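You operate a simulated robot arm through the tools that you are given. There is no shell and no other tool. Be economical: measure what you need, move in short steps, check, and stop when the job is done.

Carry out the task below with a simulated two-armed robot. There is one attempt and no reset: what you move stays moved.

TASK
On the packing table, fold the checked cloth in half.

It is judged by the outcome, as a careful person would: the job done as asked, and still so three seconds after it is handed in. It fails if anything else is knocked over, pushed out of place, dropped, spilled or broken. Flat cloth is picked up by pressing the open fingertips on it (5 to 10 N) and closing them slowly along it; thin cloth reads only 2 to 8 mm in the jaws.

THE ROBOT
Two 7-joint arms with two-finger parallel grippers on one trunk, on a base that drives. Base frame: it is fixed to the floor where the robot stands at the start and does not move with it; the origin is under the middle of the robot, x ahead of it, y to its left, z up. Lengths are in mm, angles in rad, forces in N, time in s.
The left shoulder is at the start at [70, 134, 1051], the right one opposite. Places, roughly: packing table [600, 100, 800]. Payload 1.57 kg a hand.
The tool frame of a hand sits at the grasp point between the pads (the TCP): z along the fingers, y along the line on which they close. The tips reach 30 mm beyond it. Largest opening 80 mm; finger width 17, thickness 12; the body of the gripper, 40 by 82 mm, starts 80 mm behind the TCP.
Orientation is that of the tool frame in the base frame, as a unit quaternion [x, y, z, w]. With the fingers straight down and closing along the base's y, the tool's x points along the base's -x, its y along +y and its z along -z.

THE INTERFACE
- The arms move only by the tool drive_tool. It takes "left_targets", "right_targets" or both (then of equal length, played together; a hand with none holds still); each is a list of rows, each a list of 7 numbers: the shift along the tool's x, y, z in mm, then the turn, a rotation vector about the tool's x, y, z in rad, then the closure in counts, from 0 (fully open) to 255 (shut). In form: [[x, y, z, ax, ay, az, gripper], ...]. A call has 1 to 12 rows; each row is the pose to reach, as a shift and turn from the pose commanded when the call began, along the tool's axes at that moment. A row lasts 0.2 s, in which the tool goes at most 50 mm and 0.15 rad; a call with a longer step from one row to the next is refused whole, and so is a gripper value outside its range. A pose out of reach is approached as far as the arm can. The call stops where the force on the tool passes 40 N (or 10 N more than at its start, if that is more) or the arm is blocked; 0.2 s more then pass. The fingers move at their own pace (about 153 mm/s each) and stop on an object; they squeeze with about 41 N. The grip force told is the motor's: it shows also when the fingers shut on nothing. Time passes only in rows, and 0.2 s behind the last, so rows that repeat a pose let the fingers close. The reply holds the time, the measured pose of the TCP, the force on the tool along the base axes, the opening and the grip force, in the units named above and with some noise.
- Cameras (640 x 400 px; columns grow to the right, rows downward): "scene" is now at [132.1, 10.8, 1266.5]; the picture's right is [0.11, -0.99, 0.00], its down [-0.69, -0.08, -0.72] and it looks along [0.72, 0.08, -0.69] (base axes); focal length 290 px, centre (320, 200). "left" rides on the left gripper at [72, 7, -122] in its tool frame; the picture's right is [-0.09, 1.00, 0.00], its down [-0.84, -0.08, -0.54] and it looks along [-0.54, -0.05, 0.84] (tool axes); focal length 238 px, centre (320, 200). "right" rides on the right gripper at [72, -7, -122] in its tool frame; the picture's right is [0.09, 1.00, 0.00], its down [-0.84, 0.08, -0.54] and it looks along [-0.54, 0.05, 0.84] (tool axes); focal length 238 px, centre (320, 200).
- get_image(camera): a new picture of that camera. It takes no simulated time.
- slide_trunk(by): slides the trunk up (or, below 0, down) by that many mm; the arms and the scene camera ride with it, the base frame stays. It gives what a move gives, with no picture.
- drive_base(legs): drives the robot by 1 to 6 legs, each [ahead, left, turn to the left] in mm, mm and rad, along the robot's own axes; the way and the turn of a leg run together, so that a leg with both is an arc; at most 1500 mm and 3.142 rad a leg. The arms and the cameras ride along, it lands a little off, and it stops where it bumps. It gives what a move gives.
- pan_tilt(pan, tilt): turns the head with the scene camera to pan (to the left, within 1.501 rad either way) and tilt (down, from -0.506 to 1.204), counted from straight ahead of the robot. It gives what a move gives.
- point_at(camera, pixels): there is no depth. For up to 12 entries [column, row, z] of the newest picture of that camera ("zoom" is the newest enlarged one), the place [x, y] in the base frame at which the ray of that pixel passes the height z, good to about 2 mm. It takes no simulated time.
- zoom(camera, box): a new picture of the part [left, top, right, bottom] of that camera's present view, enlarged. It takes no simulated time.
- hand_in(): hands the job in; it is judged then, once.

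Work in short steps. Measure before you move; look again where a grasp or a placing could have gone wrong, and mend it. You have 80 turns and 62 pictures in all, those below and enlarged ones among them. Open the grippers and draw the arms clear of the work before you hand the job in, unless the task says otherwise; then end with one line.

The tools are called after "Request:" by a JSON object that holds its "op" and its "data". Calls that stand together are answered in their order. drive_tool: Moves the arms, as the interface text tells. Its arguments: {"type":"object","properties":{"left_targets":{"type":"array"},"right_targets":{"type":"array"}},"required":[]} The other tools are called the same way: slide_trunk (by) slides the trunk up or down; drive_base (legs) drives the base; pan_tilt (pan, tilt) turns the head that bears the scene camera; get_image (camera) takes a picture; point_at (camera, pixels) gives the place at which the rays of pixels pass given heights; zoom (camera, box) takes an enlarged picture of a part of a camera's view; hand_in () hands the job in.

At the start:

```text
clock: 0.0
left_ee_pos: [494.7, 246.4, 944.9]
left_ee_rot: [0.0, 1.0, -0.001, 0.0]
left_force: [-0.7, 0.1, 0.2]
left_width: 80.4
left_finger_force: 0.1
right_ee_pos: [403.9, -196.5, 1024.7]
right_ee_rot: [0.001, 1.0, -0.001, 0.0]
right_force: [0.0, 0.6, -0.2]
right_width: 79.8
right_finger_force: 0.0
trunk travel left (down, up): [-625.0, 315.0]
robot x, y, heading: [-1.8, -3.5, -0.002]
head pan, tilt: [0.115, 0.766]
```

scene: 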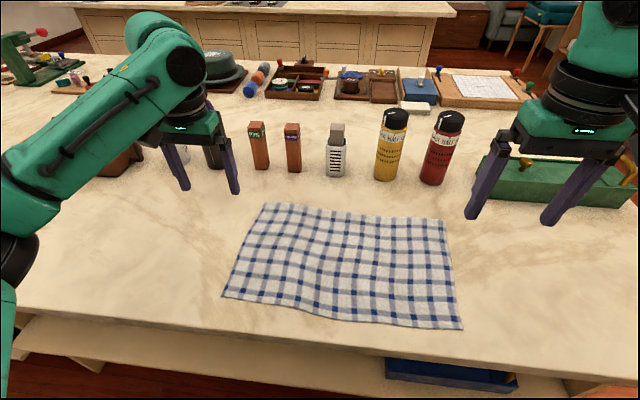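
right: 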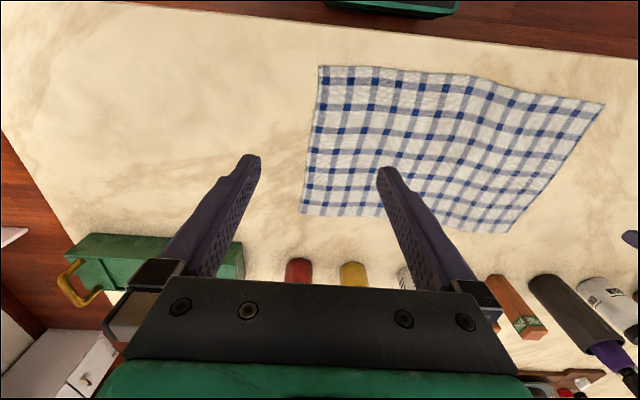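
left: 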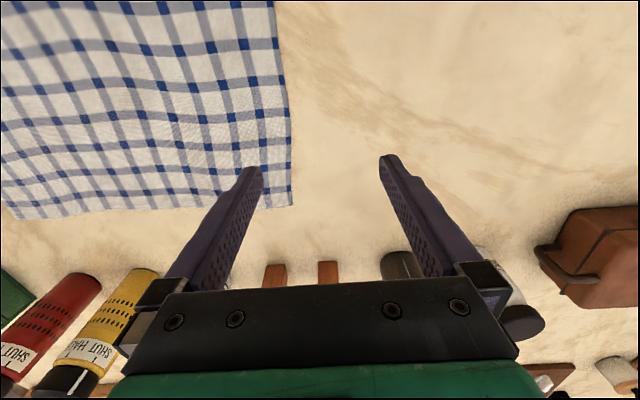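

The scene picture shows the cloth corners at about (264,203), (446,219), (462,329) and (222,296). I measure them at table height, along with the bottle feet behind.

Request:
{"op": "point_at", "data": {"camera": "scene", "pixels": [[264, 203, 732], [446, 219, 732], [462, 329, 732], [222, 296, 732], [355, 210, 732], [340, 320, 732], [385, 180, 732], [335, 176, 732], [430, 184, 732], [293, 172, 732], [555, 340, 732], [20, 310, 732]]}}

Request:
{"op": "zoom", "data": {"camera": "scene", "box": [200, 180, 480, 355]}}

```text
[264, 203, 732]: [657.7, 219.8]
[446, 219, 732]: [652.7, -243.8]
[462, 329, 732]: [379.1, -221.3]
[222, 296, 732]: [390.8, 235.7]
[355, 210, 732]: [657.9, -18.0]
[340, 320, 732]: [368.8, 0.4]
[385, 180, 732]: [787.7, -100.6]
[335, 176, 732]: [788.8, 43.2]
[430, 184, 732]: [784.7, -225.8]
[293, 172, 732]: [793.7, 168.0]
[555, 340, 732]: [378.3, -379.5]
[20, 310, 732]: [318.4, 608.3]
```

```text
2.29 times, centred on (340, 268) of scene
```

zoom: 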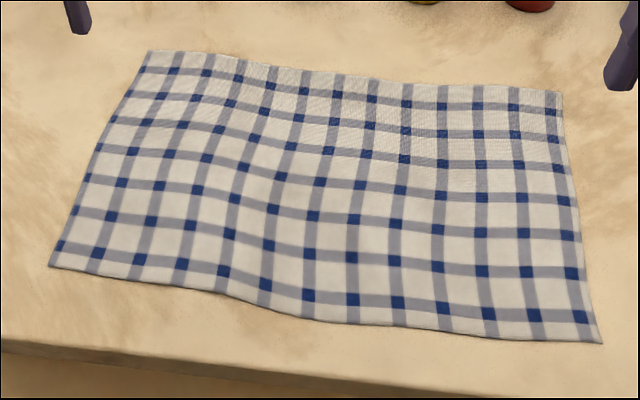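

The cloth is about 460 (y) by 275 (x), with its near edge at x≈380 and its far edge at x≈655. I'll fold near to far with a hand on each near corner. The far corners are just past reach, so I first drive about 90 mm ahead.

Request:
{"op": "drive_base", "data": {"legs": [[90, 0, 0]]}}

```text
clock: 1.1
left_ee_pos: [585.1, 247.6, 944.8]
left_ee_rot: [0.0, 1.0, 0.0, 0.0]
left_force: [0.6, -0.2, -0.6]
left_width: 80.4
left_finger_force: 0.1
right_ee_pos: [494.6, -196.3, 1024.1]
right_ee_rot: [0.001, 1.0, 0.0, 0.0]
right_force: [0.5, -0.3, 0.7]
right_width: 79.8
right_finger_force: 0.0
trunk travel left (down, up): [-625.0, 315.0]
robot x, y, heading: [88.7, -1.5, -0.001]
head pan, tilt: [0.115, 0.766]
```

The base moved cleanly by 90 mm. I bring both hands above the near corners, fingers half open, tips about 40 mm above the table.

Request:
{"op": "drive_tool", "data": {"left_targets": [[31, -7, 24, 0, 0, 0, 60], [61, -15, 48, 0, 0, 0, 120], [92, -22, 72, 0, 0, 0, 120], [123, -29, 97, 0, 0, 0, 120], [153, -37, 121, 0, 0, 0, 120], [184, -44, 145, 0, 0, 0, 120]], "right_targets": [[17, 1, 37, 0, 0, 0, 60], [35, 2, 75, 0, 0, 0, 120], [52, 3, 112, 0, 0, 0, 120], [70, 4, 149, 0, 0, 0, 120], [87, 5, 187, 0, 0, 0, 120], [104, 6, 224, 0, 0, 0, 120]]}}

Request:
{"op": "get_image", "data": {"camera": "left"}}

Request:
{"op": "get_image", "data": {"camera": "right"}}

Request:
{"op": "get_image", "data": {"camera": "scene"}}

```text
clock: 2.5
left_ee_pos: [437.9, 211.9, 811.4]
left_ee_rot: [0.002, 1.0, -0.002, 0.013]
left_force: [-3.6, -0.9, 17.8]
left_width: 42.5
left_finger_force: 0.1
left hand out of reach, approached as far as the arm can: row 6
right_ee_pos: [393.9, -188.2, 811.4]
right_ee_rot: [0.001, 1.0, 0.005, 0.009]
right_force: [-3.0, -1.6, 14.3]
right_width: 41.7
right_finger_force: 0.1
trunk travel left (down, up): [-625.0, 315.0]
robot x, y, heading: [92.2, 0.5, -0.004]
head pan, tilt: [0.115, 0.766]
stopped in row 6 (right hand): the force on the tool passed its limit (the readings are from after the stop); the commanded pose is now the measured one
```

```text
57 pictures are left
```

left: 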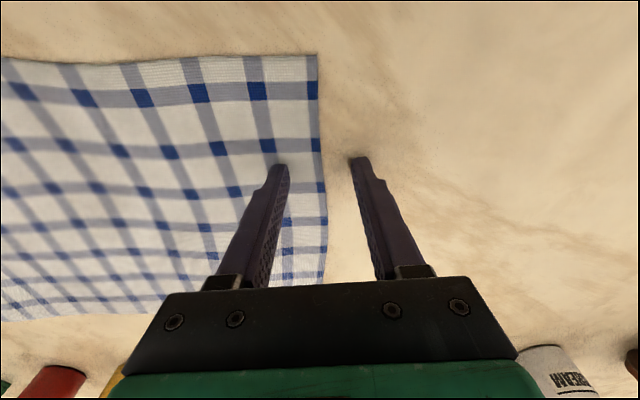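

```text
56 pictures are left
```

right: 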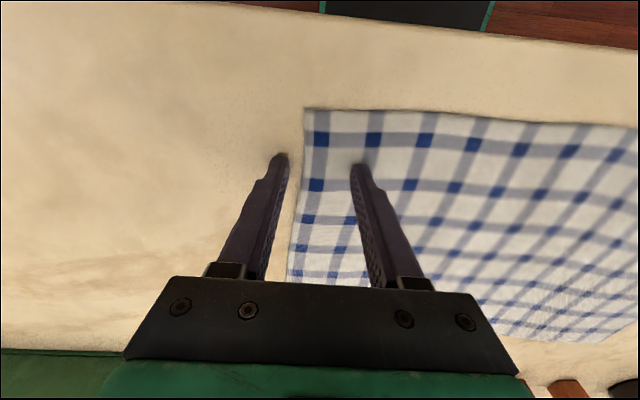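

```text
55 pictures are left
```

scene: 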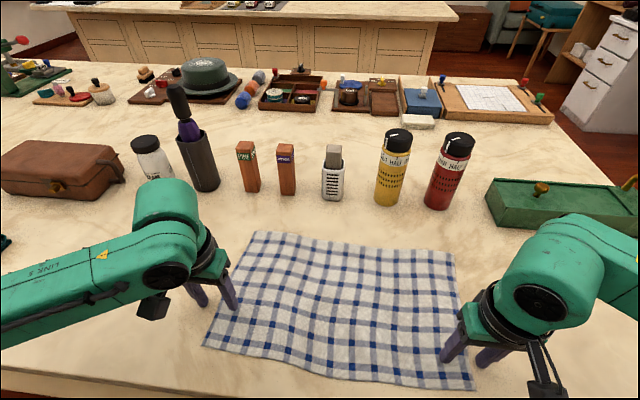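

The call stopped in mid-air with upward forces of about 15 N; pictures show the fingers free above the cloth. I hold still a moment to read the settled forces.

Request:
{"op": "drive_tool", "data": {"left_targets": [[0, 0, 0, 0, 0, 0, 120], [0, 0, 0, 0, 0, 0, 120]], "right_targets": [[0, 0, 0, 0, 0, 0, 120], [0, 0, 0, 0, 0, 0, 120]]}}

Request:
{"op": "pan_tilt", "data": {"pan": 0.0, "tilt": 1.15}}

Request:
{"op": "get_image", "data": {"camera": "scene"}}

```text
clock: 3.1
left_ee_pos: [438.0, 213.1, 811.6]
left_ee_rot: [0.002, 1.0, -0.002, 0.014]
left_force: [2.7, -0.4, 22.5]
left_width: 42.5
left_finger_force: 0.0
right_ee_pos: [395.0, -189.2, 811.1]
right_ee_rot: [0.001, 1.0, 0.005, 0.01]
right_force: [-0.5, -0.8, 22.8]
right_width: 42.3
right_finger_force: 0.0
trunk travel left (down, up): [-625.0, 315.0]
robot x, y, heading: [89.3, 2.1, -0.002]
head pan, tilt: [0.115, 0.766]
```

```text
clock: 4.0
left_ee_pos: [437.7, 212.5, 811.6]
left_ee_rot: [0.001, 1.0, -0.002, 0.012]
left_force: [6.8, -0.4, 30.3]
left_width: 42.8
left_finger_force: 0.7
right_ee_pos: [393.6, -189.4, 811.3]
right_ee_rot: [0.001, 1.0, 0.005, 0.01]
right_force: [2.9, -0.8, 31.6]
right_width: 42.6
right_finger_force: 0.2
trunk travel left (down, up): [-625.0, 315.0]
robot x, y, heading: [92.3, 1.4, 0.003]
head pan, tilt: [0.0, 1.15]
```

```text
54 pictures are left
```

scene: 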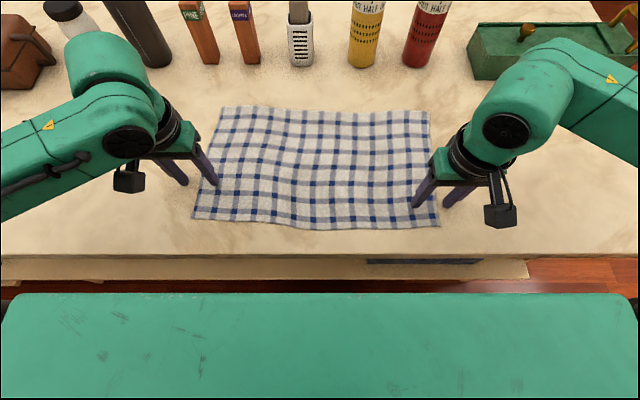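

Both hands stopped at z≈811 with the force upward and contact shadows at the tips, so the table is really at z≈781, not 730. I lift straight up by 50 mm, then re-measure the cloth at that height.

Request:
{"op": "drive_tool", "data": {"left_targets": [[0, 0, -20, 0, 0, 0, 120], [0, 0, -50, 0, 0, 0, 120], [0, 0, -50, 0, 0, 0, 120]], "right_targets": [[0, 0, -20, 0, 0, 0, 120], [0, 0, -50, 0, 0, 0, 120], [0, 0, -50, 0, 0, 0, 120]]}}

Request:
{"op": "get_image", "data": {"camera": "scene"}}

Request:
{"op": "get_image", "data": {"camera": "left"}}

Request:
{"op": "get_image", "data": {"camera": "right"}}

```text
clock: 4.8
left_ee_pos: [437.5, 212.7, 858.9]
left_ee_rot: [0.002, 1.0, -0.002, 0.009]
left_force: [0.4, 0.6, 0.6]
left_width: 42.4
left_finger_force: 0.2
right_ee_pos: [396.0, -190.0, 858.5]
right_ee_rot: [0.002, 1.0, 0.005, 0.007]
right_force: [0.0, 0.3, -0.7]
right_width: 42.2
right_finger_force: 0.0
trunk travel left (down, up): [-625.0, 315.0]
robot x, y, heading: [88.0, 2.9, 0.002]
head pan, tilt: [0.0, 1.15]
```

```text
53 pictures are left
```

scene: 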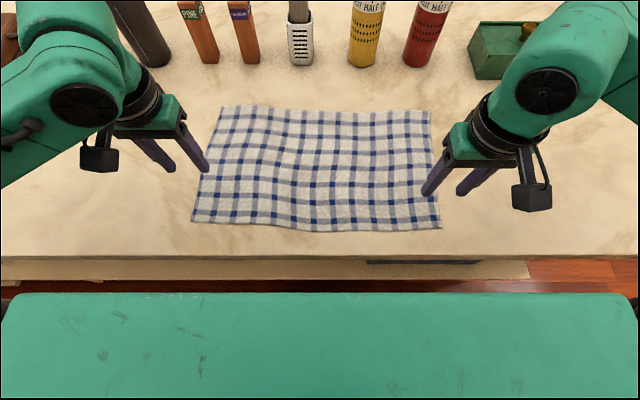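

```text
52 pictures are left
```

left: 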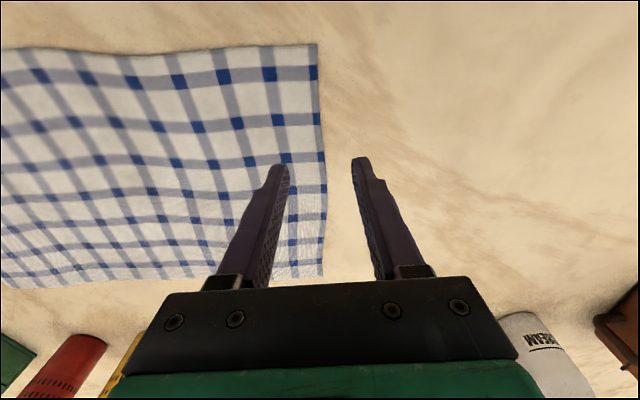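

```text
51 pictures are left
```

right: 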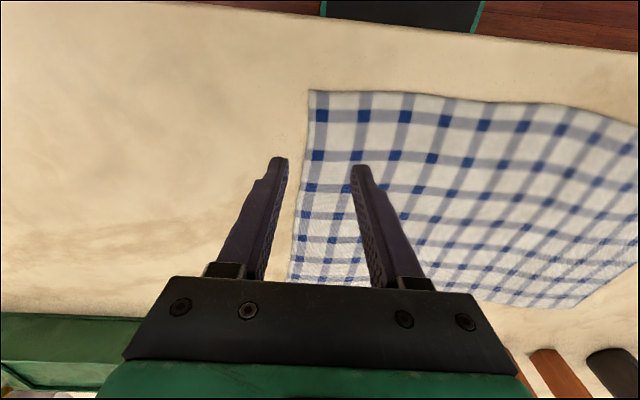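

The hands are free. The cloth corners are now at scene (222,105), (430,110), (441,229) and (192,222). The left camera sees its near corner at (317,44) and the right camera at (310,90). I measure all of these at z=781.

Request:
{"op": "point_at", "data": {"camera": "scene", "pixels": [[222, 105, 781], [430, 110, 781], [441, 229, 781], [192, 222, 781], [320, 108, 781], [316, 231, 781], [316, 256, 781], [360, 65, 781], [415, 65, 781], [301, 64, 781]]}}

Request:
{"op": "point_at", "data": {"camera": "left", "pixels": [[317, 44, 781], [322, 276, 781], [323, 180, 781]]}}

Request:
{"op": "point_at", "data": {"camera": "right", "pixels": [[310, 90, 781], [289, 280, 781], [299, 180, 781]]}}

```text
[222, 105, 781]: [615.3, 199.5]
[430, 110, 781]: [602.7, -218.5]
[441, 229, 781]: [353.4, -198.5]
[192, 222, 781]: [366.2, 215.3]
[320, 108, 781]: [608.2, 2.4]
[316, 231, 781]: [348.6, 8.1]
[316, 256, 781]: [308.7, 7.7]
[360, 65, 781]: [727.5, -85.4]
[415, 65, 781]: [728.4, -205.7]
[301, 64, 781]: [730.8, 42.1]
```

```text
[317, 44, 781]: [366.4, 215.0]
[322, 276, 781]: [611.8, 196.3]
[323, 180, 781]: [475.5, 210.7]
```

```text
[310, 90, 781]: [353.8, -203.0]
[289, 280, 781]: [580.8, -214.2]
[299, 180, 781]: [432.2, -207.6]
```

At z=781 the near corners are at L (366,215) and R (354,−200), and the far ones at L (613,198) and R (602,−218). Reaching that far doesn't need the full 90 mm, so I back off 50 mm to ease the left arm's near pose. Then I bring the hands to L (378,180) and R (366,−167).

Request:
{"op": "drive_base", "data": {"legs": [[-50, 0, 0]]}}

```text
clock: 5.7
left_ee_pos: [388.3, 212.1, 858.4]
left_ee_rot: [0.002, 1.0, -0.002, 0.01]
left_force: [-0.4, 0.1, -0.6]
left_width: 42.5
left_finger_force: 0.2
right_ee_pos: [346.2, -190.0, 858.4]
right_ee_rot: [0.001, 1.0, 0.004, 0.008]
right_force: [0.3, 0.1, 0.4]
right_width: 42.2
right_finger_force: 0.0
trunk travel left (down, up): [-625.0, 315.0]
robot x, y, heading: [41.3, -1.6, -0.003]
head pan, tilt: [0.0, 1.15]
```

I shift the hands over their grasp spots, with the tips about 12 mm above the cloth.

Request:
{"op": "drive_tool", "data": {"left_targets": [[5, -16, 0, 0, 0, 0, 120], [10, -32, 15, 0, 0, 0, 120], [10, -32, 35, 0, 0, 0, 120]], "right_targets": [[-10, 12, 0, 0, 0, 0, 120], [-20, 23, 15, 0, 0, 0, 120], [-20, 23, 35, 0, 0, 0, 120]]}}

Request:
{"op": "get_image", "data": {"camera": "left"}}

Request:
{"op": "get_image", "data": {"camera": "right"}}

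```text
clock: 6.5
left_ee_pos: [385.8, 180.6, 823.5]
left_ee_rot: [0.0, 1.0, -0.003, 0.009]
left_force: [0.5, 0.2, -0.1]
left_width: 42.1
left_finger_force: 0.0
left hand out of reach, approached as far as the arm can: row 1, 2, 3
right_ee_pos: [367.4, -167.7, 824.5]
right_ee_rot: [0.001, 1.0, 0.005, 0.008]
right_force: [0.4, -0.2, 0.7]
right_width: 42.3
right_finger_force: 0.1
trunk travel left (down, up): [-625.0, 315.0]
robot x, y, heading: [40.4, -1.9, 0.001]
head pan, tilt: [0.0, 1.15]
```

```text
50 pictures are left
```

left: 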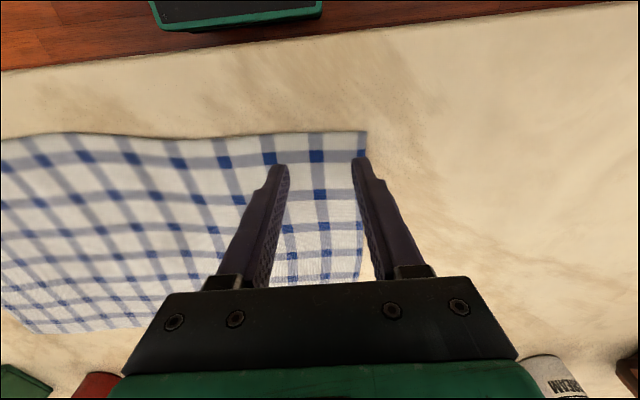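

```text
49 pictures are left
```

right: 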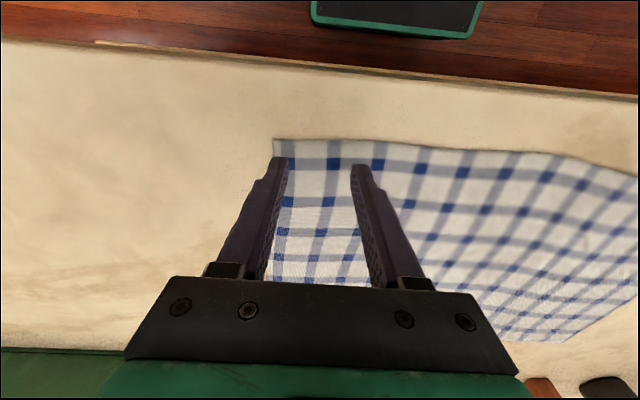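

The left hand stops about 8 mm short, at x=386; this limit moves with the base. I back the base off 11 mm more, then correct the right hand and shift both hands 4 mm inward.

Request:
{"op": "drive_base", "data": {"legs": [[-11, 0, 0]]}}

Request:
{"op": "drive_tool", "data": {"left_targets": [[0, -4, 0, 0, 0, 0, 120], [0, -4, 0, 0, 0, 0, 120]], "right_targets": [[-10, 4, 0, 0, 0, 0, 120], [-10, 4, 0, 0, 0, 0, 120]]}}

```text
clock: 7.3
left_ee_pos: [374.3, 182.3, 822.9]
left_ee_rot: [0.0, 1.0, -0.003, 0.007]
left_force: [0.5, -0.4, 1.1]
left_width: 42.2
left_finger_force: 0.1
right_ee_pos: [357.7, -168.0, 825.0]
right_ee_rot: [0.001, 1.0, 0.004, 0.008]
right_force: [-0.8, -0.4, -0.1]
right_width: 42.4
right_finger_force: 0.1
trunk travel left (down, up): [-625.0, 315.0]
robot x, y, heading: [30.7, 1.0, 0.003]
head pan, tilt: [0.0, 1.15]
```

```text
clock: 7.9
left_ee_pos: [372.8, 178.5, 824.2]
left_ee_rot: [0.001, 1.0, -0.003, 0.008]
left_force: [-0.1, 0.3, 0.0]
left_width: 42.5
left_finger_force: 0.0
right_ee_pos: [367.0, -162.2, 824.6]
right_ee_rot: [0.001, 1.0, 0.004, 0.008]
right_force: [-0.7, -0.3, 0.4]
right_width: 42.2
right_finger_force: 0.0
trunk travel left (down, up): [-625.0, 315.0]
robot x, y, heading: [27.3, -0.1, 0.0]
head pan, tilt: [0.0, 1.15]
```

Left is at x=373 and needs about 5 mm more inset. I then lower both hands gently to contact.

Request:
{"op": "drive_tool", "data": {"left_targets": [[-5, 0, 0, 0, 0, 0, 120], [-5, 0, 7, 0, 0, 0, 120], [-5, 0, 13, 0, 0, 0, 120], [-5, 0, 13, 0, 0, 0, 120]], "right_targets": [[0, 0, 0, 0, 0, 0, 120], [0, 0, 7, 0, 0, 0, 120], [0, 0, 13, 0, 0, 0, 120], [0, 0, 13, 0, 0, 0, 120]]}}

```text
clock: 8.9
left_ee_pos: [378.8, 177.8, 812.7]
left_ee_rot: [0.0, 1.0, -0.003, 0.009]
left_force: [0.8, 0.5, 10.5]
left_width: 42.3
left_finger_force: 0.1
right_ee_pos: [366.6, -163.4, 812.6]
right_ee_rot: [0.001, 1.0, 0.006, 0.009]
right_force: [0.4, -0.3, 2.8]
right_width: 42.3
right_finger_force: 0.0
trunk travel left (down, up): [-625.0, 315.0]
robot x, y, heading: [32.3, -0.7, -0.005]
head pan, tilt: [0.0, 1.15]
```

Contact forces are 10 N left and 3 N right. I close slowly and press the right about 1.5 mm more.

Request:
{"op": "drive_tool", "data": {"left_targets": [[0, 0, 0, 0, 0, 0, 130], [0, 0, 0, 0, 0, 0, 142], [0, 0, 0, 0, 0, 0, 154], [0, 0, 0, 0, 0, 0, 166], [0, 0, 0, 0, 0, 0, 178], [0, 0, 0, 0, 0, 0, 190], [0, 0, 0, 0, 0, 0, 202], [0, 0, 0, 0, 0, 0, 214], [0, 0, 0, 0, 0, 0, 226], [0, 0, 0, 0, 0, 0, 240], [0, 0, 0, 0, 0, 0, 255], [0, 0, 0, 0, 0, 0, 255]], "right_targets": [[0, 0, 1.5, 0, 0, 0, 122], [0, 0, 1.5, 0, 0, 0, 132], [0, 0, 1.5, 0, 0, 0, 144], [0, 0, 1.5, 0, 0, 0, 156], [0, 0, 1.5, 0, 0, 0, 168], [0, 0, 1.5, 0, 0, 0, 180], [0, 0, 1.5, 0, 0, 0, 195], [0, 0, 1.5, 0, 0, 0, 210], [0, 0, 1.5, 0, 0, 0, 225], [0, 0, 1.5, 0, 0, 0, 240], [0, 0, 1.5, 0, 0, 0, 255], [0, 0, 1.5, 0, 0, 0, 255]]}}

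Request:
{"op": "get_image", "data": {"camera": "left"}}

Request:
{"op": "get_image", "data": {"camera": "right"}}

```text
clock: 11.5
left_ee_pos: [377.0, 178.5, 811.7]
left_ee_rot: [0.0, 1.0, -0.004, 0.009]
left_force: [0.2, -0.8, 4.1]
left_width: 0.0
left_finger_force: 21.7
right_ee_pos: [364.2, -161.7, 812.1]
right_ee_rot: [0.001, 1.0, 0.004, 0.01]
right_force: [1.8, 0.6, 33.5]
right_width: 3.1
right_finger_force: 23.4
trunk travel left (down, up): [-625.0, 315.0]
robot x, y, heading: [29.4, 0.4, 0.003]
head pan, tilt: [0.0, 1.15]
```

```text
48 pictures are left
```

left: 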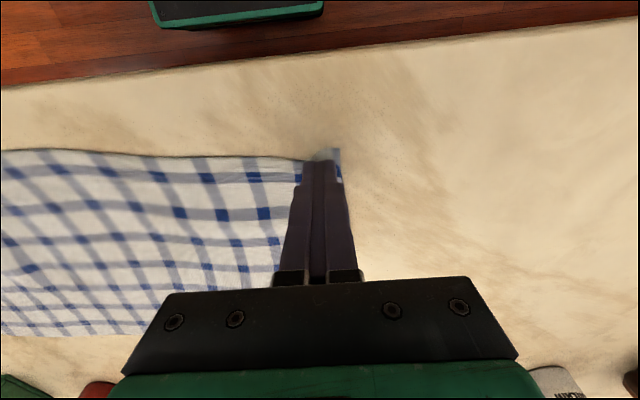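

```text
47 pictures are left
```

right: 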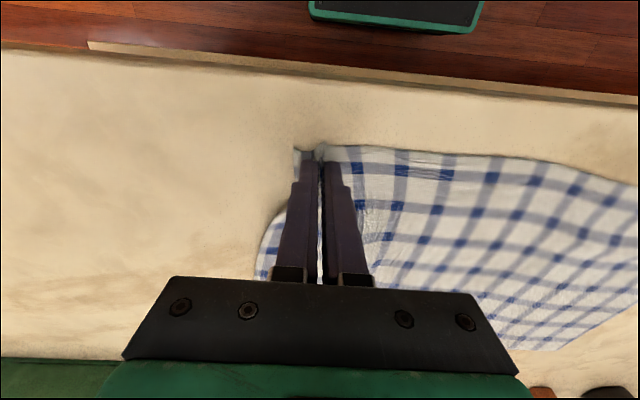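

The right holds 3.1 mm of cloth but the left slipped over it (width 0). I lift the left a little, reopen it and look, while easing the right up 3 mm.

Request:
{"op": "drive_tool", "data": {"left_targets": [[0, 0, -12, 0, 0, 0, 255], [0, 0, -15, 0, 0, 0, 120], [0, 0, -15, 0, 0, 0, 120]], "right_targets": [[0, 0, -3, 0, 0, 0, 255], [0, 0, -3, 0, 0, 0, 255], [0, 0, -3, 0, 0, 0, 255]]}}

Request:
{"op": "get_image", "data": {"camera": "left"}}

```text
clock: 12.3
left_ee_pos: [379.3, 176.8, 825.6]
left_ee_rot: [0.0, 1.0, -0.003, 0.008]
left_force: [0.2, -0.1, 0.6]
left_width: 42.2
left_finger_force: 0.1
right_ee_pos: [366.7, -163.2, 812.3]
right_ee_rot: [0.001, 1.0, 0.005, 0.007]
right_force: [-0.6, -0.1, 0.7]
right_width: 2.7
right_finger_force: 24.1
trunk travel left (down, up): [-625.0, 315.0]
robot x, y, heading: [30.6, 0.4, 0.001]
head pan, tilt: [0.0, 1.15]
```

```text
46 pictures are left
```

left: 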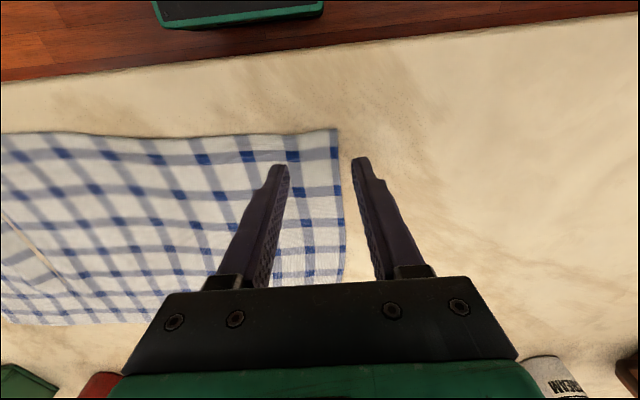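

The cloth's left corner has shifted inward, to (337,130) in the left picture. I measure it.

Request:
{"op": "point_at", "data": {"camera": "left", "pixels": [[337, 130, 782], [240, 135, 782], [343, 230, 782], [342, 283, 782], [342, 170, 782]]}}

```text
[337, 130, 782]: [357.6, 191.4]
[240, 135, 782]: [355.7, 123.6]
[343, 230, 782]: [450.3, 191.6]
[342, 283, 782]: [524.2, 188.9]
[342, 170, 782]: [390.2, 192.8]
```

The whole left edge is now at y≈191 and the near edge at x≈357. I move the left hand to about (372,155) and lower it to contact, pressing a bit firmer.

Request:
{"op": "drive_tool", "data": {"left_targets": [[6, -22, 0, 0, 0, 0, 120], [6, -22, 7, 0, 0, 0, 120], [6, -22, 14.5, 0, 0, 0, 120], [6, -22, 14.5, 0, 0, 0, 120]]}}

```text
clock: 13.3
left_ee_pos: [373.1, 156.0, 811.4]
left_ee_rot: [0.0, 1.0, -0.002, 0.008]
left_force: [0.8, 0.5, 4.7]
left_width: 42.4
left_finger_force: 0.0
right_ee_pos: [366.1, -163.6, 812.6]
right_ee_rot: [0.001, 1.0, 0.004, 0.008]
right_force: [0.4, -0.2, -0.2]
right_width: 2.2
right_finger_force: 23.9
trunk travel left (down, up): [-625.0, 315.0]
robot x, y, heading: [28.9, 0.5, 0.0]
head pan, tilt: [0.0, 1.15]
```

Contact force is 4.7 N. I press about 1 mm more and start closing halfway, then check the force.

Request:
{"op": "drive_tool", "data": {"left_targets": [[0, 0, 1, 0, 0, 0, 120], [0, 0, 1, 0, 0, 0, 130], [0, 0, 1, 0, 0, 0, 140], [0, 0, 1, 0, 0, 0, 150], [0, 0, 1, 0, 0, 0, 160], [0, 0, 1, 0, 0, 0, 170]]}}

Request:
{"op": "get_image", "data": {"camera": "left"}}

```text
clock: 14.7
left_ee_pos: [372.4, 155.4, 810.5]
left_ee_rot: [0.0, 1.0, -0.003, 0.01]
left_force: [1.5, -1.9, 16.9]
left_width: 27.5
left_finger_force: 0.6
right_ee_pos: [365.5, -164.5, 813.3]
right_ee_rot: [0.0, 1.0, 0.005, 0.009]
right_force: [0.4, 0.5, 1.0]
right_width: 2.5
right_finger_force: 24.5
trunk travel left (down, up): [-625.0, 315.0]
robot x, y, heading: [29.3, 2.2, 0.0]
head pan, tilt: [0.0, 1.15]
```

```text
45 pictures are left
```

left: 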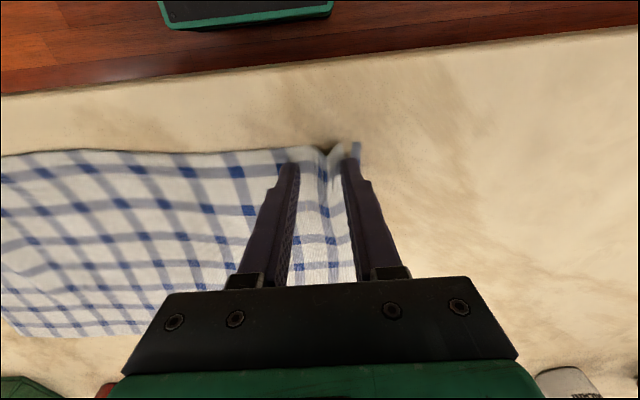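

A fold is rising between the left fingers (near (325,150)) at 17 N. I finish closing slowly.

Request:
{"op": "drive_tool", "data": {"left_targets": [[0, 0, 0, 0, 0, 0, 180], [0, 0, 0, 0, 0, 0, 190], [0, 0, 0, 0, 0, 0, 200], [0, 0, 0, 0, 0, 0, 210], [0, 0, 0, 0, 0, 0, 220], [0, 0, 0, 0, 0, 0, 232], [0, 0, 0, 0, 0, 0, 244], [0, 0, 0, 0, 0, 0, 255], [0, 0, 0, 0, 0, 0, 255]]}}

Request:
{"op": "get_image", "data": {"camera": "left"}}

Request:
{"op": "get_image", "data": {"camera": "scene"}}

```text
clock: 16.7
left_ee_pos: [371.8, 156.2, 812.9]
left_ee_rot: [0.0, 1.0, -0.002, 0.009]
left_force: [0.2, -0.2, 21.0]
left_width: 2.5
left_finger_force: 24.0
right_ee_pos: [365.3, -164.3, 813.6]
right_ee_rot: [0.0, 1.0, 0.006, 0.009]
right_force: [0.0, 3.1, 0.1]
right_width: 2.5
right_finger_force: 24.2
trunk travel left (down, up): [-625.0, 315.0]
robot x, y, heading: [29.6, 1.0, -0.003]
head pan, tilt: [0.0, 1.15]
```

```text
44 pictures are left
```

left: 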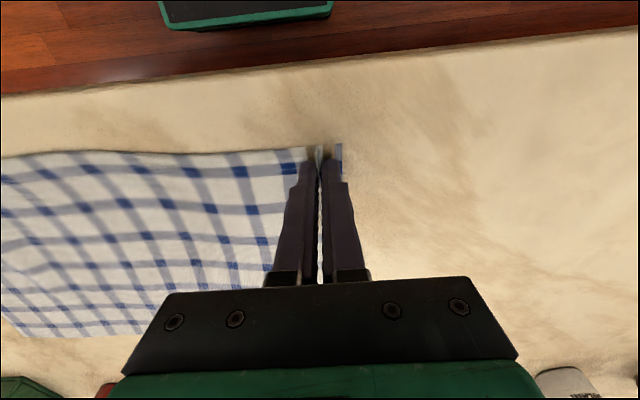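

```text
43 pictures are left
```

scene: 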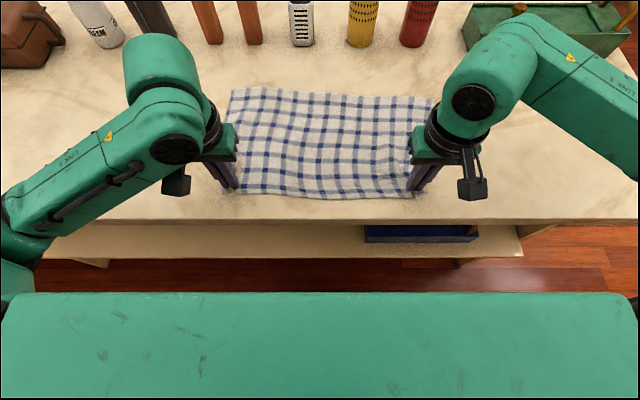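

Both hands hold about 2.5 mm of cloth. I measure where the far corners are now, at (232,88) and (431,98).

Request:
{"op": "point_at", "data": {"camera": "scene", "pixels": [[232, 88, 781], [431, 98, 781], [330, 92, 781], [245, 193, 781], [405, 199, 781]]}}

```text
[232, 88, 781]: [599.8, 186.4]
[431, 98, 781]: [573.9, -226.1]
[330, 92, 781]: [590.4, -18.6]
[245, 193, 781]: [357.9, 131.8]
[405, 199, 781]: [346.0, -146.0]
```

I lift in an arc for the first half of the fold, then look at the far edge before going on.

Request:
{"op": "drive_tool", "data": {"left_targets": [[-2, 0, -15, 0, 0, 0, 255], [-6, 0, -30, 0, 0, 0, 255], [-12, 0, -45, 0, 0, 0, 255], [-22, 0, -60, 0, 0, 0, 255], [-34, 0, -75, 0, 0, 0, 255], [-48, 0, -88, 0, 0, 0, 255], [-64, 0, -98, 0, 0, 0, 255], [-82, 0, -106, 0, 0, 0, 255], [-100, 0, -112, 0, 0, 0, 255]], "right_targets": [[-2, 0, -15, 0, 0, 0, 255], [-6, -1, -30, 0, 0, 0, 255], [-12, -2, -45, 0, 0, 0, 255], [-22, -3, -60, 0, 0, 0, 255], [-34, -4, -75, 0, 0, 0, 255], [-48, -5, -88, 0, 0, 0, 255], [-64, -6, -98, 0, 0, 0, 255], [-82, -7, -106, 0, 0, 0, 255], [-100, -8, -112, 0, 0, 0, 255]]}}

Request:
{"op": "get_image", "data": {"camera": "scene"}}

```text
clock: 18.7
left_ee_pos: [474.3, 154.6, 922.5]
left_ee_rot: [0.0, 1.0, -0.003, 0.007]
left_force: [0.5, -9.1, 0.1]
left_width: 2.5
left_finger_force: 24.1
right_ee_pos: [466.6, -173.1, 927.1]
right_ee_rot: [0.0, 1.0, 0.005, 0.008]
right_force: [0.4, 9.2, -0.5]
right_width: 2.5
right_finger_force: 24.1
trunk travel left (down, up): [-625.0, 315.0]
robot x, y, heading: [28.8, -1.2, 0.002]
head pan, tilt: [0.0, 1.15]
```

```text
42 pictures are left
```

scene: 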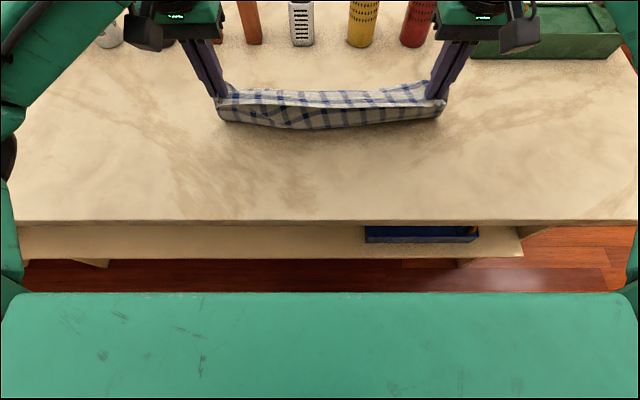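

The front edge is taut between the hands (9 N sideways), so I'll bring the right in a bit. I zoom in on where the far edge lies before laying it down.

Request:
{"op": "zoom", "data": {"camera": "scene", "box": [190, 40, 470, 215]}}

Request:
{"op": "get_image", "data": {"camera": "right"}}

Request:
{"op": "get_image", "data": {"camera": "left"}}

```text
2.29 times, centred on (330, 128) of scene
```

zoom: 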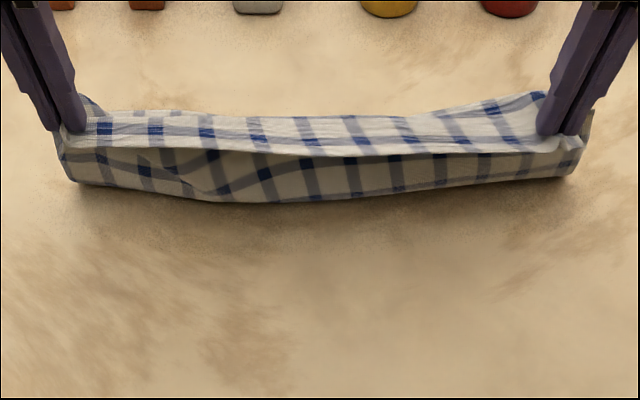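

```text
40 pictures are left
```

right: 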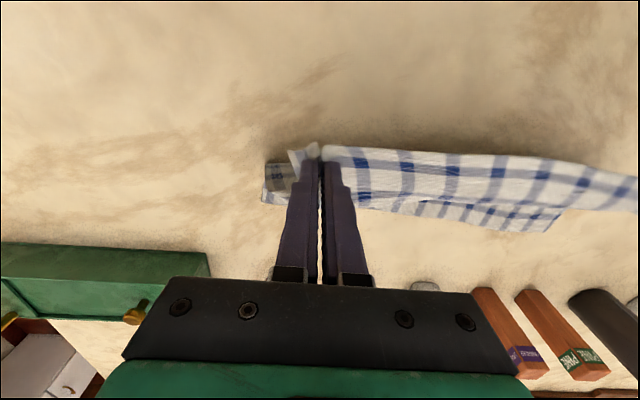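

```text
39 pictures are left
```

left: 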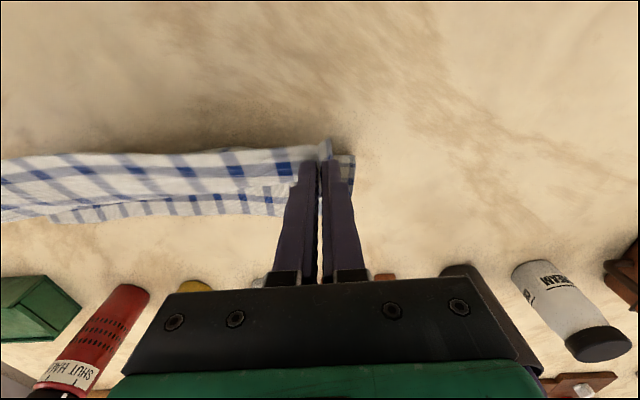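

I measure the visible far-edge points at table height.

Request:
{"op": "point_at", "data": {"camera": "zoom", "pixels": [[90, 97, 781], [200, 112, 781], [420, 113, 781], [540, 92, 781], [260, 200, 781], [75, 180, 781], [570, 175, 781]]}}

Request:
{"op": "point_at", "data": {"camera": "right", "pixels": [[265, 202, 781], [270, 163, 781], [548, 230, 781], [380, 208, 781]]}}

Request:
{"op": "point_at", "data": {"camera": "left", "pixels": [[280, 213, 781], [355, 158, 781], [350, 182, 781], [100, 215, 781]]}}

```text
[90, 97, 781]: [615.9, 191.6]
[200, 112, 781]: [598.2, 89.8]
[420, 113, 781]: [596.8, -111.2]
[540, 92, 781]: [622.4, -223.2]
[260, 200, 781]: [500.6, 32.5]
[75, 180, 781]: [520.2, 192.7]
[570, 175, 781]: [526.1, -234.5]
```

```text
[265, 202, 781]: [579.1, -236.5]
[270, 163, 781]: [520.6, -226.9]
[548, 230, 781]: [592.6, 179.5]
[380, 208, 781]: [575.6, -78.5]
```

```text
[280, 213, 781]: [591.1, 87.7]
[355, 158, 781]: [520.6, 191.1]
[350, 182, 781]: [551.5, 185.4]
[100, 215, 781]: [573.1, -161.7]
```

The far edge lies from about L (600,187) to R (579,−236). I lay the held edge down along the second half of the arc, to L (588,141) and R (566,−184), stopping with the tips about 10 mm up.

Request:
{"op": "drive_tool", "data": {"left_targets": [[-14, -2, 0, 0, 0, 0, 255], [-30, -4, 3, 0, 0, 0, 255], [-46, -6, 8, 0, 0, 0, 255], [-62, -8, 15, 0, 0, 0, 255], [-77, -10, 25, 0, 0, 0, 255], [-90, -12, 38, 0, 0, 0, 255], [-100, -13, 52, 0, 0, 0, 255], [-107, -13, 67, 0, 0, 0, 255], [-112, -13, 82, 0, 0, 0, 255], [-114, -13, 95, 0, 0, 0, 255], [-114, -13, 100, 0, 0, 0, 255]], "right_targets": [[-12, -1, 0, 0, 0, 0, 255], [-26, -2, 3, 0, 0, 0, 255], [-40, -3, 8, 0, 0, 0, 255], [-54, -5, 15, 0, 0, 0, 255], [-67, -7, 25, 0, 0, 0, 255], [-78, -9, 38, 0, 0, 0, 255], [-87, -10, 52, 0, 0, 0, 255], [-94, -10, 67, 0, 0, 0, 255], [-98, -10, 82, 0, 0, 0, 255], [-100, -10, 95, 0, 0, 0, 255], [-100, -10, 104, 0, 0, 0, 255]]}}

Request:
{"op": "get_image", "data": {"camera": "scene"}}

Request:
{"op": "get_image", "data": {"camera": "left"}}

Request:
{"op": "get_image", "data": {"camera": "right"}}

```text
clock: 21.1
left_ee_pos: [587.2, 144.2, 825.7]
left_ee_rot: [-0.001, 1.0, -0.003, 0.008]
left_force: [-0.5, -6.0, -0.5]
left_width: 2.6
left_finger_force: 23.5
right_ee_pos: [567.8, -181.6, 824.2]
right_ee_rot: [0.001, 1.0, 0.004, 0.008]
right_force: [-0.2, 5.7, 0.2]
right_width: 2.4
right_finger_force: 24.6
trunk travel left (down, up): [-625.0, 315.0]
robot x, y, heading: [30.7, -3.0, -0.007]
head pan, tilt: [0.0, 1.15]
```

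```text
38 pictures are left
```

scene: 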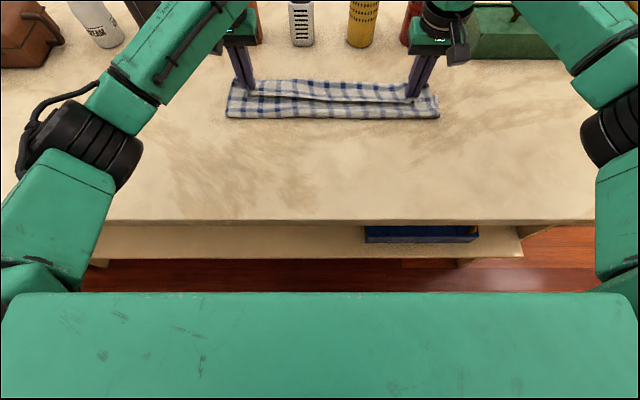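

```text
37 pictures are left
```

left: 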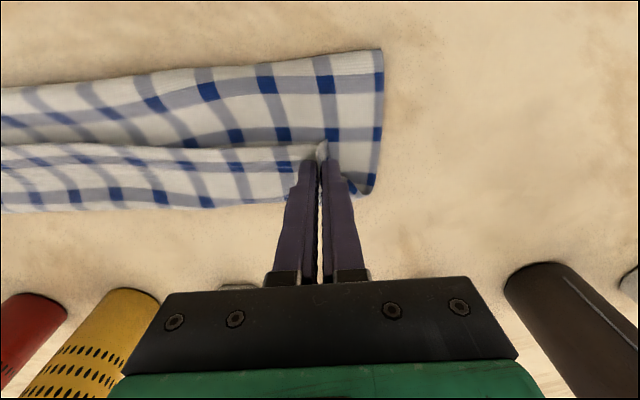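

```text
36 pictures are left
```

right: 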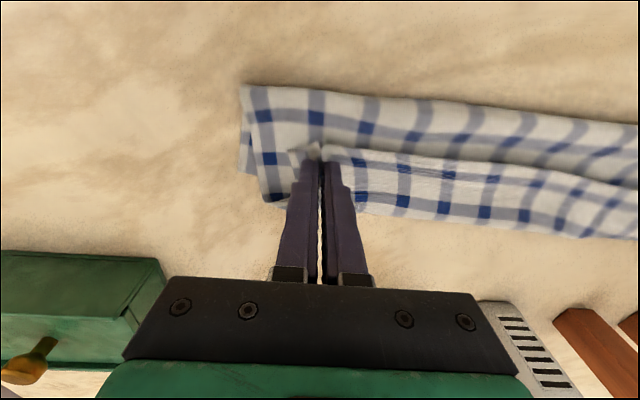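

Pictures show the fold crease toward me and a strip of the lower layer still showing beyond the held edge (rows 150–210 in the left picture). I measure crease and far edge.

Request:
{"op": "point_at", "data": {"camera": "left", "pixels": [[382, 50, 781], [368, 192, 781], [200, 208, 781], [60, 212, 781], [200, 150, 785], [200, 70, 785]]}}

Request:
{"op": "point_at", "data": {"camera": "right", "pixels": [[241, 86, 781], [268, 202, 781], [370, 213, 781], [500, 222, 781], [450, 150, 785], [450, 102, 785]]}}

Request:
{"op": "zoom", "data": {"camera": "scene", "box": [200, 50, 460, 150]}}

```text
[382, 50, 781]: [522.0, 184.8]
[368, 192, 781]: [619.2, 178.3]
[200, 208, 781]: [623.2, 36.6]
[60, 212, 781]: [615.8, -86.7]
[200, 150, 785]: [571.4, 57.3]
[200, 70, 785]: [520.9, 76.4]
```

```text
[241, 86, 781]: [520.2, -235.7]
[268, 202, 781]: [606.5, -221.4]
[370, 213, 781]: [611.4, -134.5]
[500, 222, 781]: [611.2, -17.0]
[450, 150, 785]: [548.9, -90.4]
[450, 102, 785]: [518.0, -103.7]
```

```text
2.46 times, centred on (330, 100) of scene
```

zoom: 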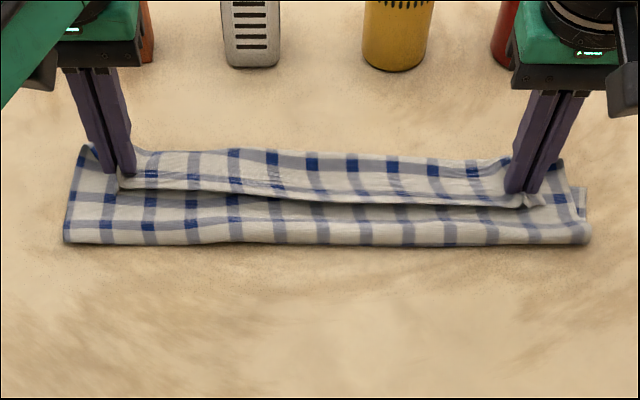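

The hem still points towards me in the vertical grippers, so the upper layer curls back at x≈620 and the hem sits at x≈571: a poor fold. Mend: without letting go, I lift the cloth fully so it hangs free. I'll then lay its free edge near me, pull away, and fold back toward me, so the hem points the right way.

Request:
{"op": "drive_tool", "data": {"left_targets": [[0, 0, -22, 0, 0, 0, 255], [5, 0, -45, 0, 0, 0, 255], [12, 0, -68, 0, 0, 0, 255], [20, 0, -91, 0, 0, 0, 255], [28, 0, -114, 0, 0, 0, 255], [36, 0, -137, 0, 0, 0, 255], [44, 0, -160, 0, 0, 0, 255], [52, 0, -183, 0, 0, 0, 255], [60, 0, -206, 0, 0, 0, 255], [68, 0, -229, 0, 0, 0, 255], [74, 0, -250, 0, 0, 0, 255], [80, 0, -268, 0, 0, 0, 255]], "right_targets": [[0, 0, -22, 0, 0, 0, 255], [5, 0, -45, 0, 0, 0, 255], [12, 0, -68, 0, 0, 0, 255], [20, 0, -91, 0, 0, 0, 255], [28, 0, -114, 0, 0, 0, 255], [36, 0, -137, 0, 0, 0, 255], [44, 0, -160, 0, 0, 0, 255], [52, 0, -183, 0, 0, 0, 255], [60, 0, -206, 0, 0, 0, 255], [66, 0, -229, 0, 0, 0, 255], [66, 0, -250, 0, 0, 0, 255], [66, 0, -268, 0, 0, 0, 255]]}}

Request:
{"op": "pan_tilt", "data": {"pan": 0.0, "tilt": 0.9}}

Request:
{"op": "get_image", "data": {"camera": "scene"}}

Request:
{"op": "get_image", "data": {"camera": "left"}}

```text
clock: 23.7
left_ee_pos: [502.0, 146.2, 1093.0]
left_ee_rot: [0.0, 1.0, -0.003, 0.009]
left_force: [0.8, -8.8, 0.5]
left_width: 2.5
left_finger_force: 23.8
right_ee_pos: [494.4, -183.9, 1092.0]
right_ee_rot: [0.0, 1.0, 0.006, 0.008]
right_force: [0.6, 9.7, -0.7]
right_width: 2.3
right_finger_force: 23.8
trunk travel left (down, up): [-625.0, 315.0]
robot x, y, heading: [30.3, 0.8, -0.001]
head pan, tilt: [0.0, 1.15]
```

```text
clock: 24.4
left_ee_pos: [501.3, 144.7, 1091.5]
left_ee_rot: [-0.001, 1.0, -0.003, 0.008]
left_force: [0.2, -9.3, 0.3]
left_width: 2.7
left_finger_force: 23.8
right_ee_pos: [496.1, -184.0, 1090.4]
right_ee_rot: [0.001, 1.0, 0.004, 0.008]
right_force: [0.0, 9.4, 0.6]
right_width: 2.5
right_finger_force: 23.2
trunk travel left (down, up): [-625.0, 315.0]
robot x, y, heading: [29.4, -3.2, -0.003]
head pan, tilt: [0.0, 0.901]
```

```text
34 pictures are left
```

scene: 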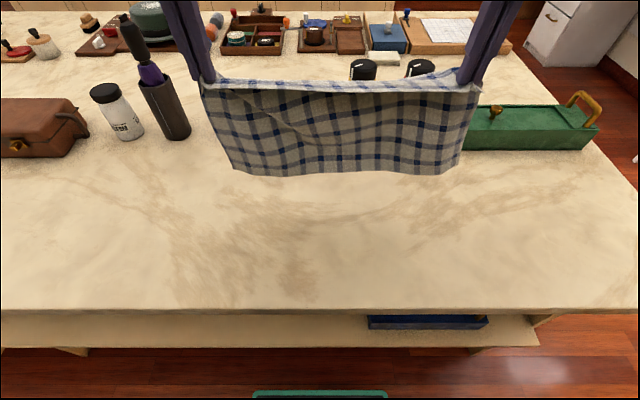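

```text
33 pictures are left
```

left: 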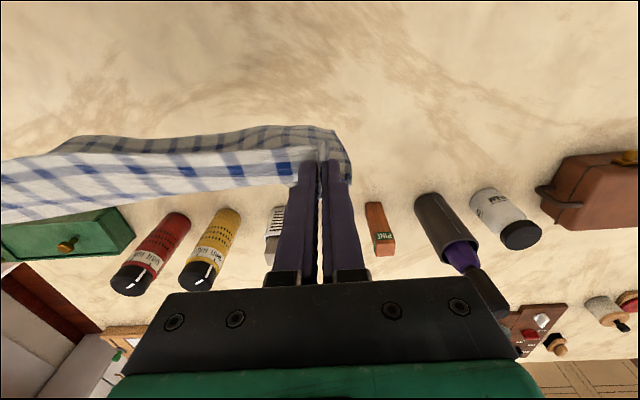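

The cloth hangs as a clean rectangle between the hands. I carry it back to x≈445, let it settle, and lower till its free edge just touches the table.

Request:
{"op": "drive_tool", "data": {"left_targets": [[11, 0, -3, 0, 0, 0, 255], [22, 0, -5, 0, 0, 0, 255], [33, 0, -5, 0, 0, 0, 255], [44, 0, -5, 0, 0, 0, 255], [56, 0, -5, 0, 0, 0, 255], [56, 0, -5, 0, 0, 0, 255], [56, 0, -5, 0, 0, 0, 255], [56, 0, 5, 0, 0, 0, 255], [56, 0, 15, 0, 0, 0, 255], [56, 0, 25, 0, 0, 0, 255], [56, 0, 35, 0, 0, 0, 255], [56, 0, 35, 0, 0, 0, 255]], "right_targets": [[10, 0, -3, 0, 0, 0, 255], [20, 0, -5, 0, 0, 0, 255], [30, 0, -5, 0, 0, 0, 255], [40, 0, -5, 0, 0, 0, 255], [51, 0, -5, 0, 0, 0, 255], [51, 0, -5, 0, 0, 0, 255], [51, 0, -5, 0, 0, 0, 255], [51, 0, 5, 0, 0, 0, 255], [51, 0, 15, 0, 0, 0, 255], [51, 0, 25, 0, 0, 0, 255], [51, 0, 35, 0, 0, 0, 255], [51, 0, 35, 0, 0, 0, 255]]}}

Request:
{"op": "get_image", "data": {"camera": "scene"}}

```text
clock: 27.0
left_ee_pos: [446.3, 145.1, 1056.2]
left_ee_rot: [0.0, 1.0, -0.003, 0.008]
left_force: [-0.4, -8.7, 0.4]
left_width: 2.7
left_finger_force: 23.9
right_ee_pos: [446.1, -184.2, 1055.4]
right_ee_rot: [0.001, 1.0, 0.005, 0.008]
right_force: [0.8, 7.8, -0.1]
right_width: 2.4
right_finger_force: 23.6
trunk travel left (down, up): [-625.0, 315.0]
robot x, y, heading: [27.5, 3.1, 0.004]
head pan, tilt: [0.0, 0.901]
```

```text
32 pictures are left
```

scene: 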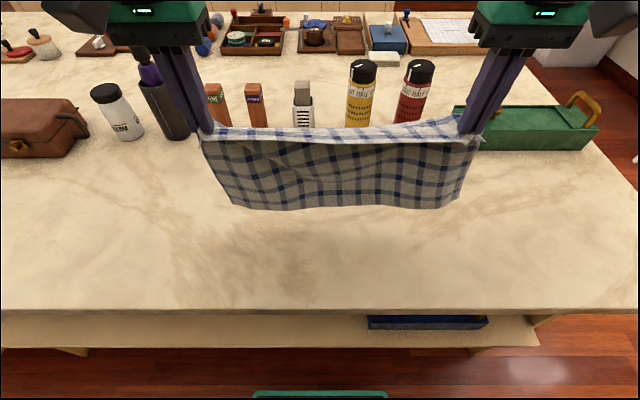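

The free edge at (235,205)–(455,200) is about at the table. I lower while drawing the hands away (+x), laying the first half flat.

Request:
{"op": "drive_tool", "data": {"left_targets": [[-6, 0, 10, 0, 0, 0, 255], [-14, 0, 20, 0, 0, 0, 255], [-24, 0, 32, 0, 0, 0, 255], [-36, 0, 44, 0, 0, 0, 255], [-48, 0, 56, 0, 0, 0, 255], [-60, 0, 68, 0, 0, 0, 255], [-73, 0, 80, 0, 0, 0, 255], [-86, 0, 92, 0, 0, 0, 255], [-98, 0, 104, 0, 0, 0, 255], [-110, 0, 115, 0, 0, 0, 255], [-120, 0, 124, 0, 0, 0, 255], [-126, 0, 130, 0, 0, 0, 255]], "right_targets": [[-6, 0, 10, 0, 0, 0, 255], [-14, 0, 20, 0, 0, 0, 255], [-24, 0, 32, 0, 0, 0, 255], [-36, 0, 44, 0, 0, 0, 255], [-48, 0, 56, 0, 0, 0, 255], [-60, 0, 68, 0, 0, 0, 255], [-73, 0, 80, 0, 0, 0, 255], [-86, 0, 92, 0, 0, 0, 255], [-98, 0, 104, 0, 0, 0, 255], [-110, 0, 115, 0, 0, 0, 255], [-120, 0, 124, 0, 0, 0, 255], [-126, 0, 130, 0, 0, 0, 255]]}}

Request:
{"op": "get_image", "data": {"camera": "scene"}}

```text
clock: 29.6
left_ee_pos: [575.3, 144.8, 928.9]
left_ee_rot: [0.0, 1.0, -0.002, 0.008]
left_force: [-0.1, -6.6, -0.4]
left_width: 2.6
left_finger_force: 24.2
right_ee_pos: [574.8, -183.7, 926.1]
right_ee_rot: [0.0, 1.0, 0.005, 0.008]
right_force: [-0.1, 6.6, -0.1]
right_width: 2.3
right_finger_force: 24.2
trunk travel left (down, up): [-625.0, 315.0]
robot x, y, heading: [28.0, 1.6, 0.004]
head pan, tilt: [0.0, 0.901]
```

```text
31 pictures are left
```

scene: 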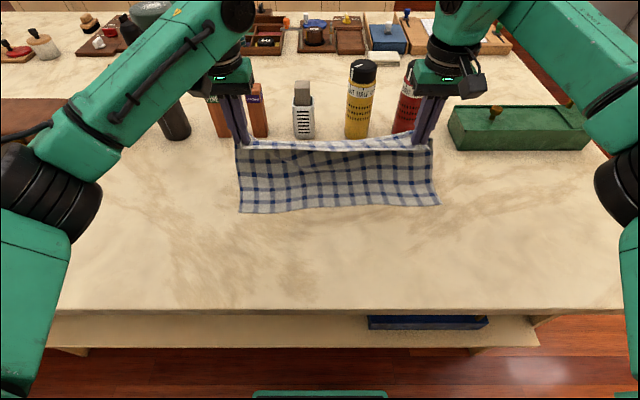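

The first half lies flat, with the free edge at (240,213)–(438,205). I measure it.

Request:
{"op": "point_at", "data": {"camera": "scene", "pixels": [[240, 213, 781], [438, 205, 781], [340, 208, 781], [243, 180, 781], [432, 175, 781]]}}

Request:
{"op": "zoom", "data": {"camera": "scene", "box": [220, 110, 460, 260]}}

```text
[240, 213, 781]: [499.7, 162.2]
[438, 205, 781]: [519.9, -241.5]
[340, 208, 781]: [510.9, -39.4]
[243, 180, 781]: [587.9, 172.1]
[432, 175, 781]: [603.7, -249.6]
```

```text
2.67 times, centred on (340, 185) of scene
```

zoom: 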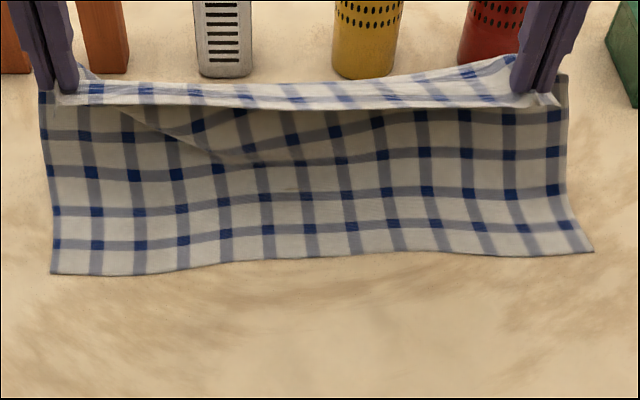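

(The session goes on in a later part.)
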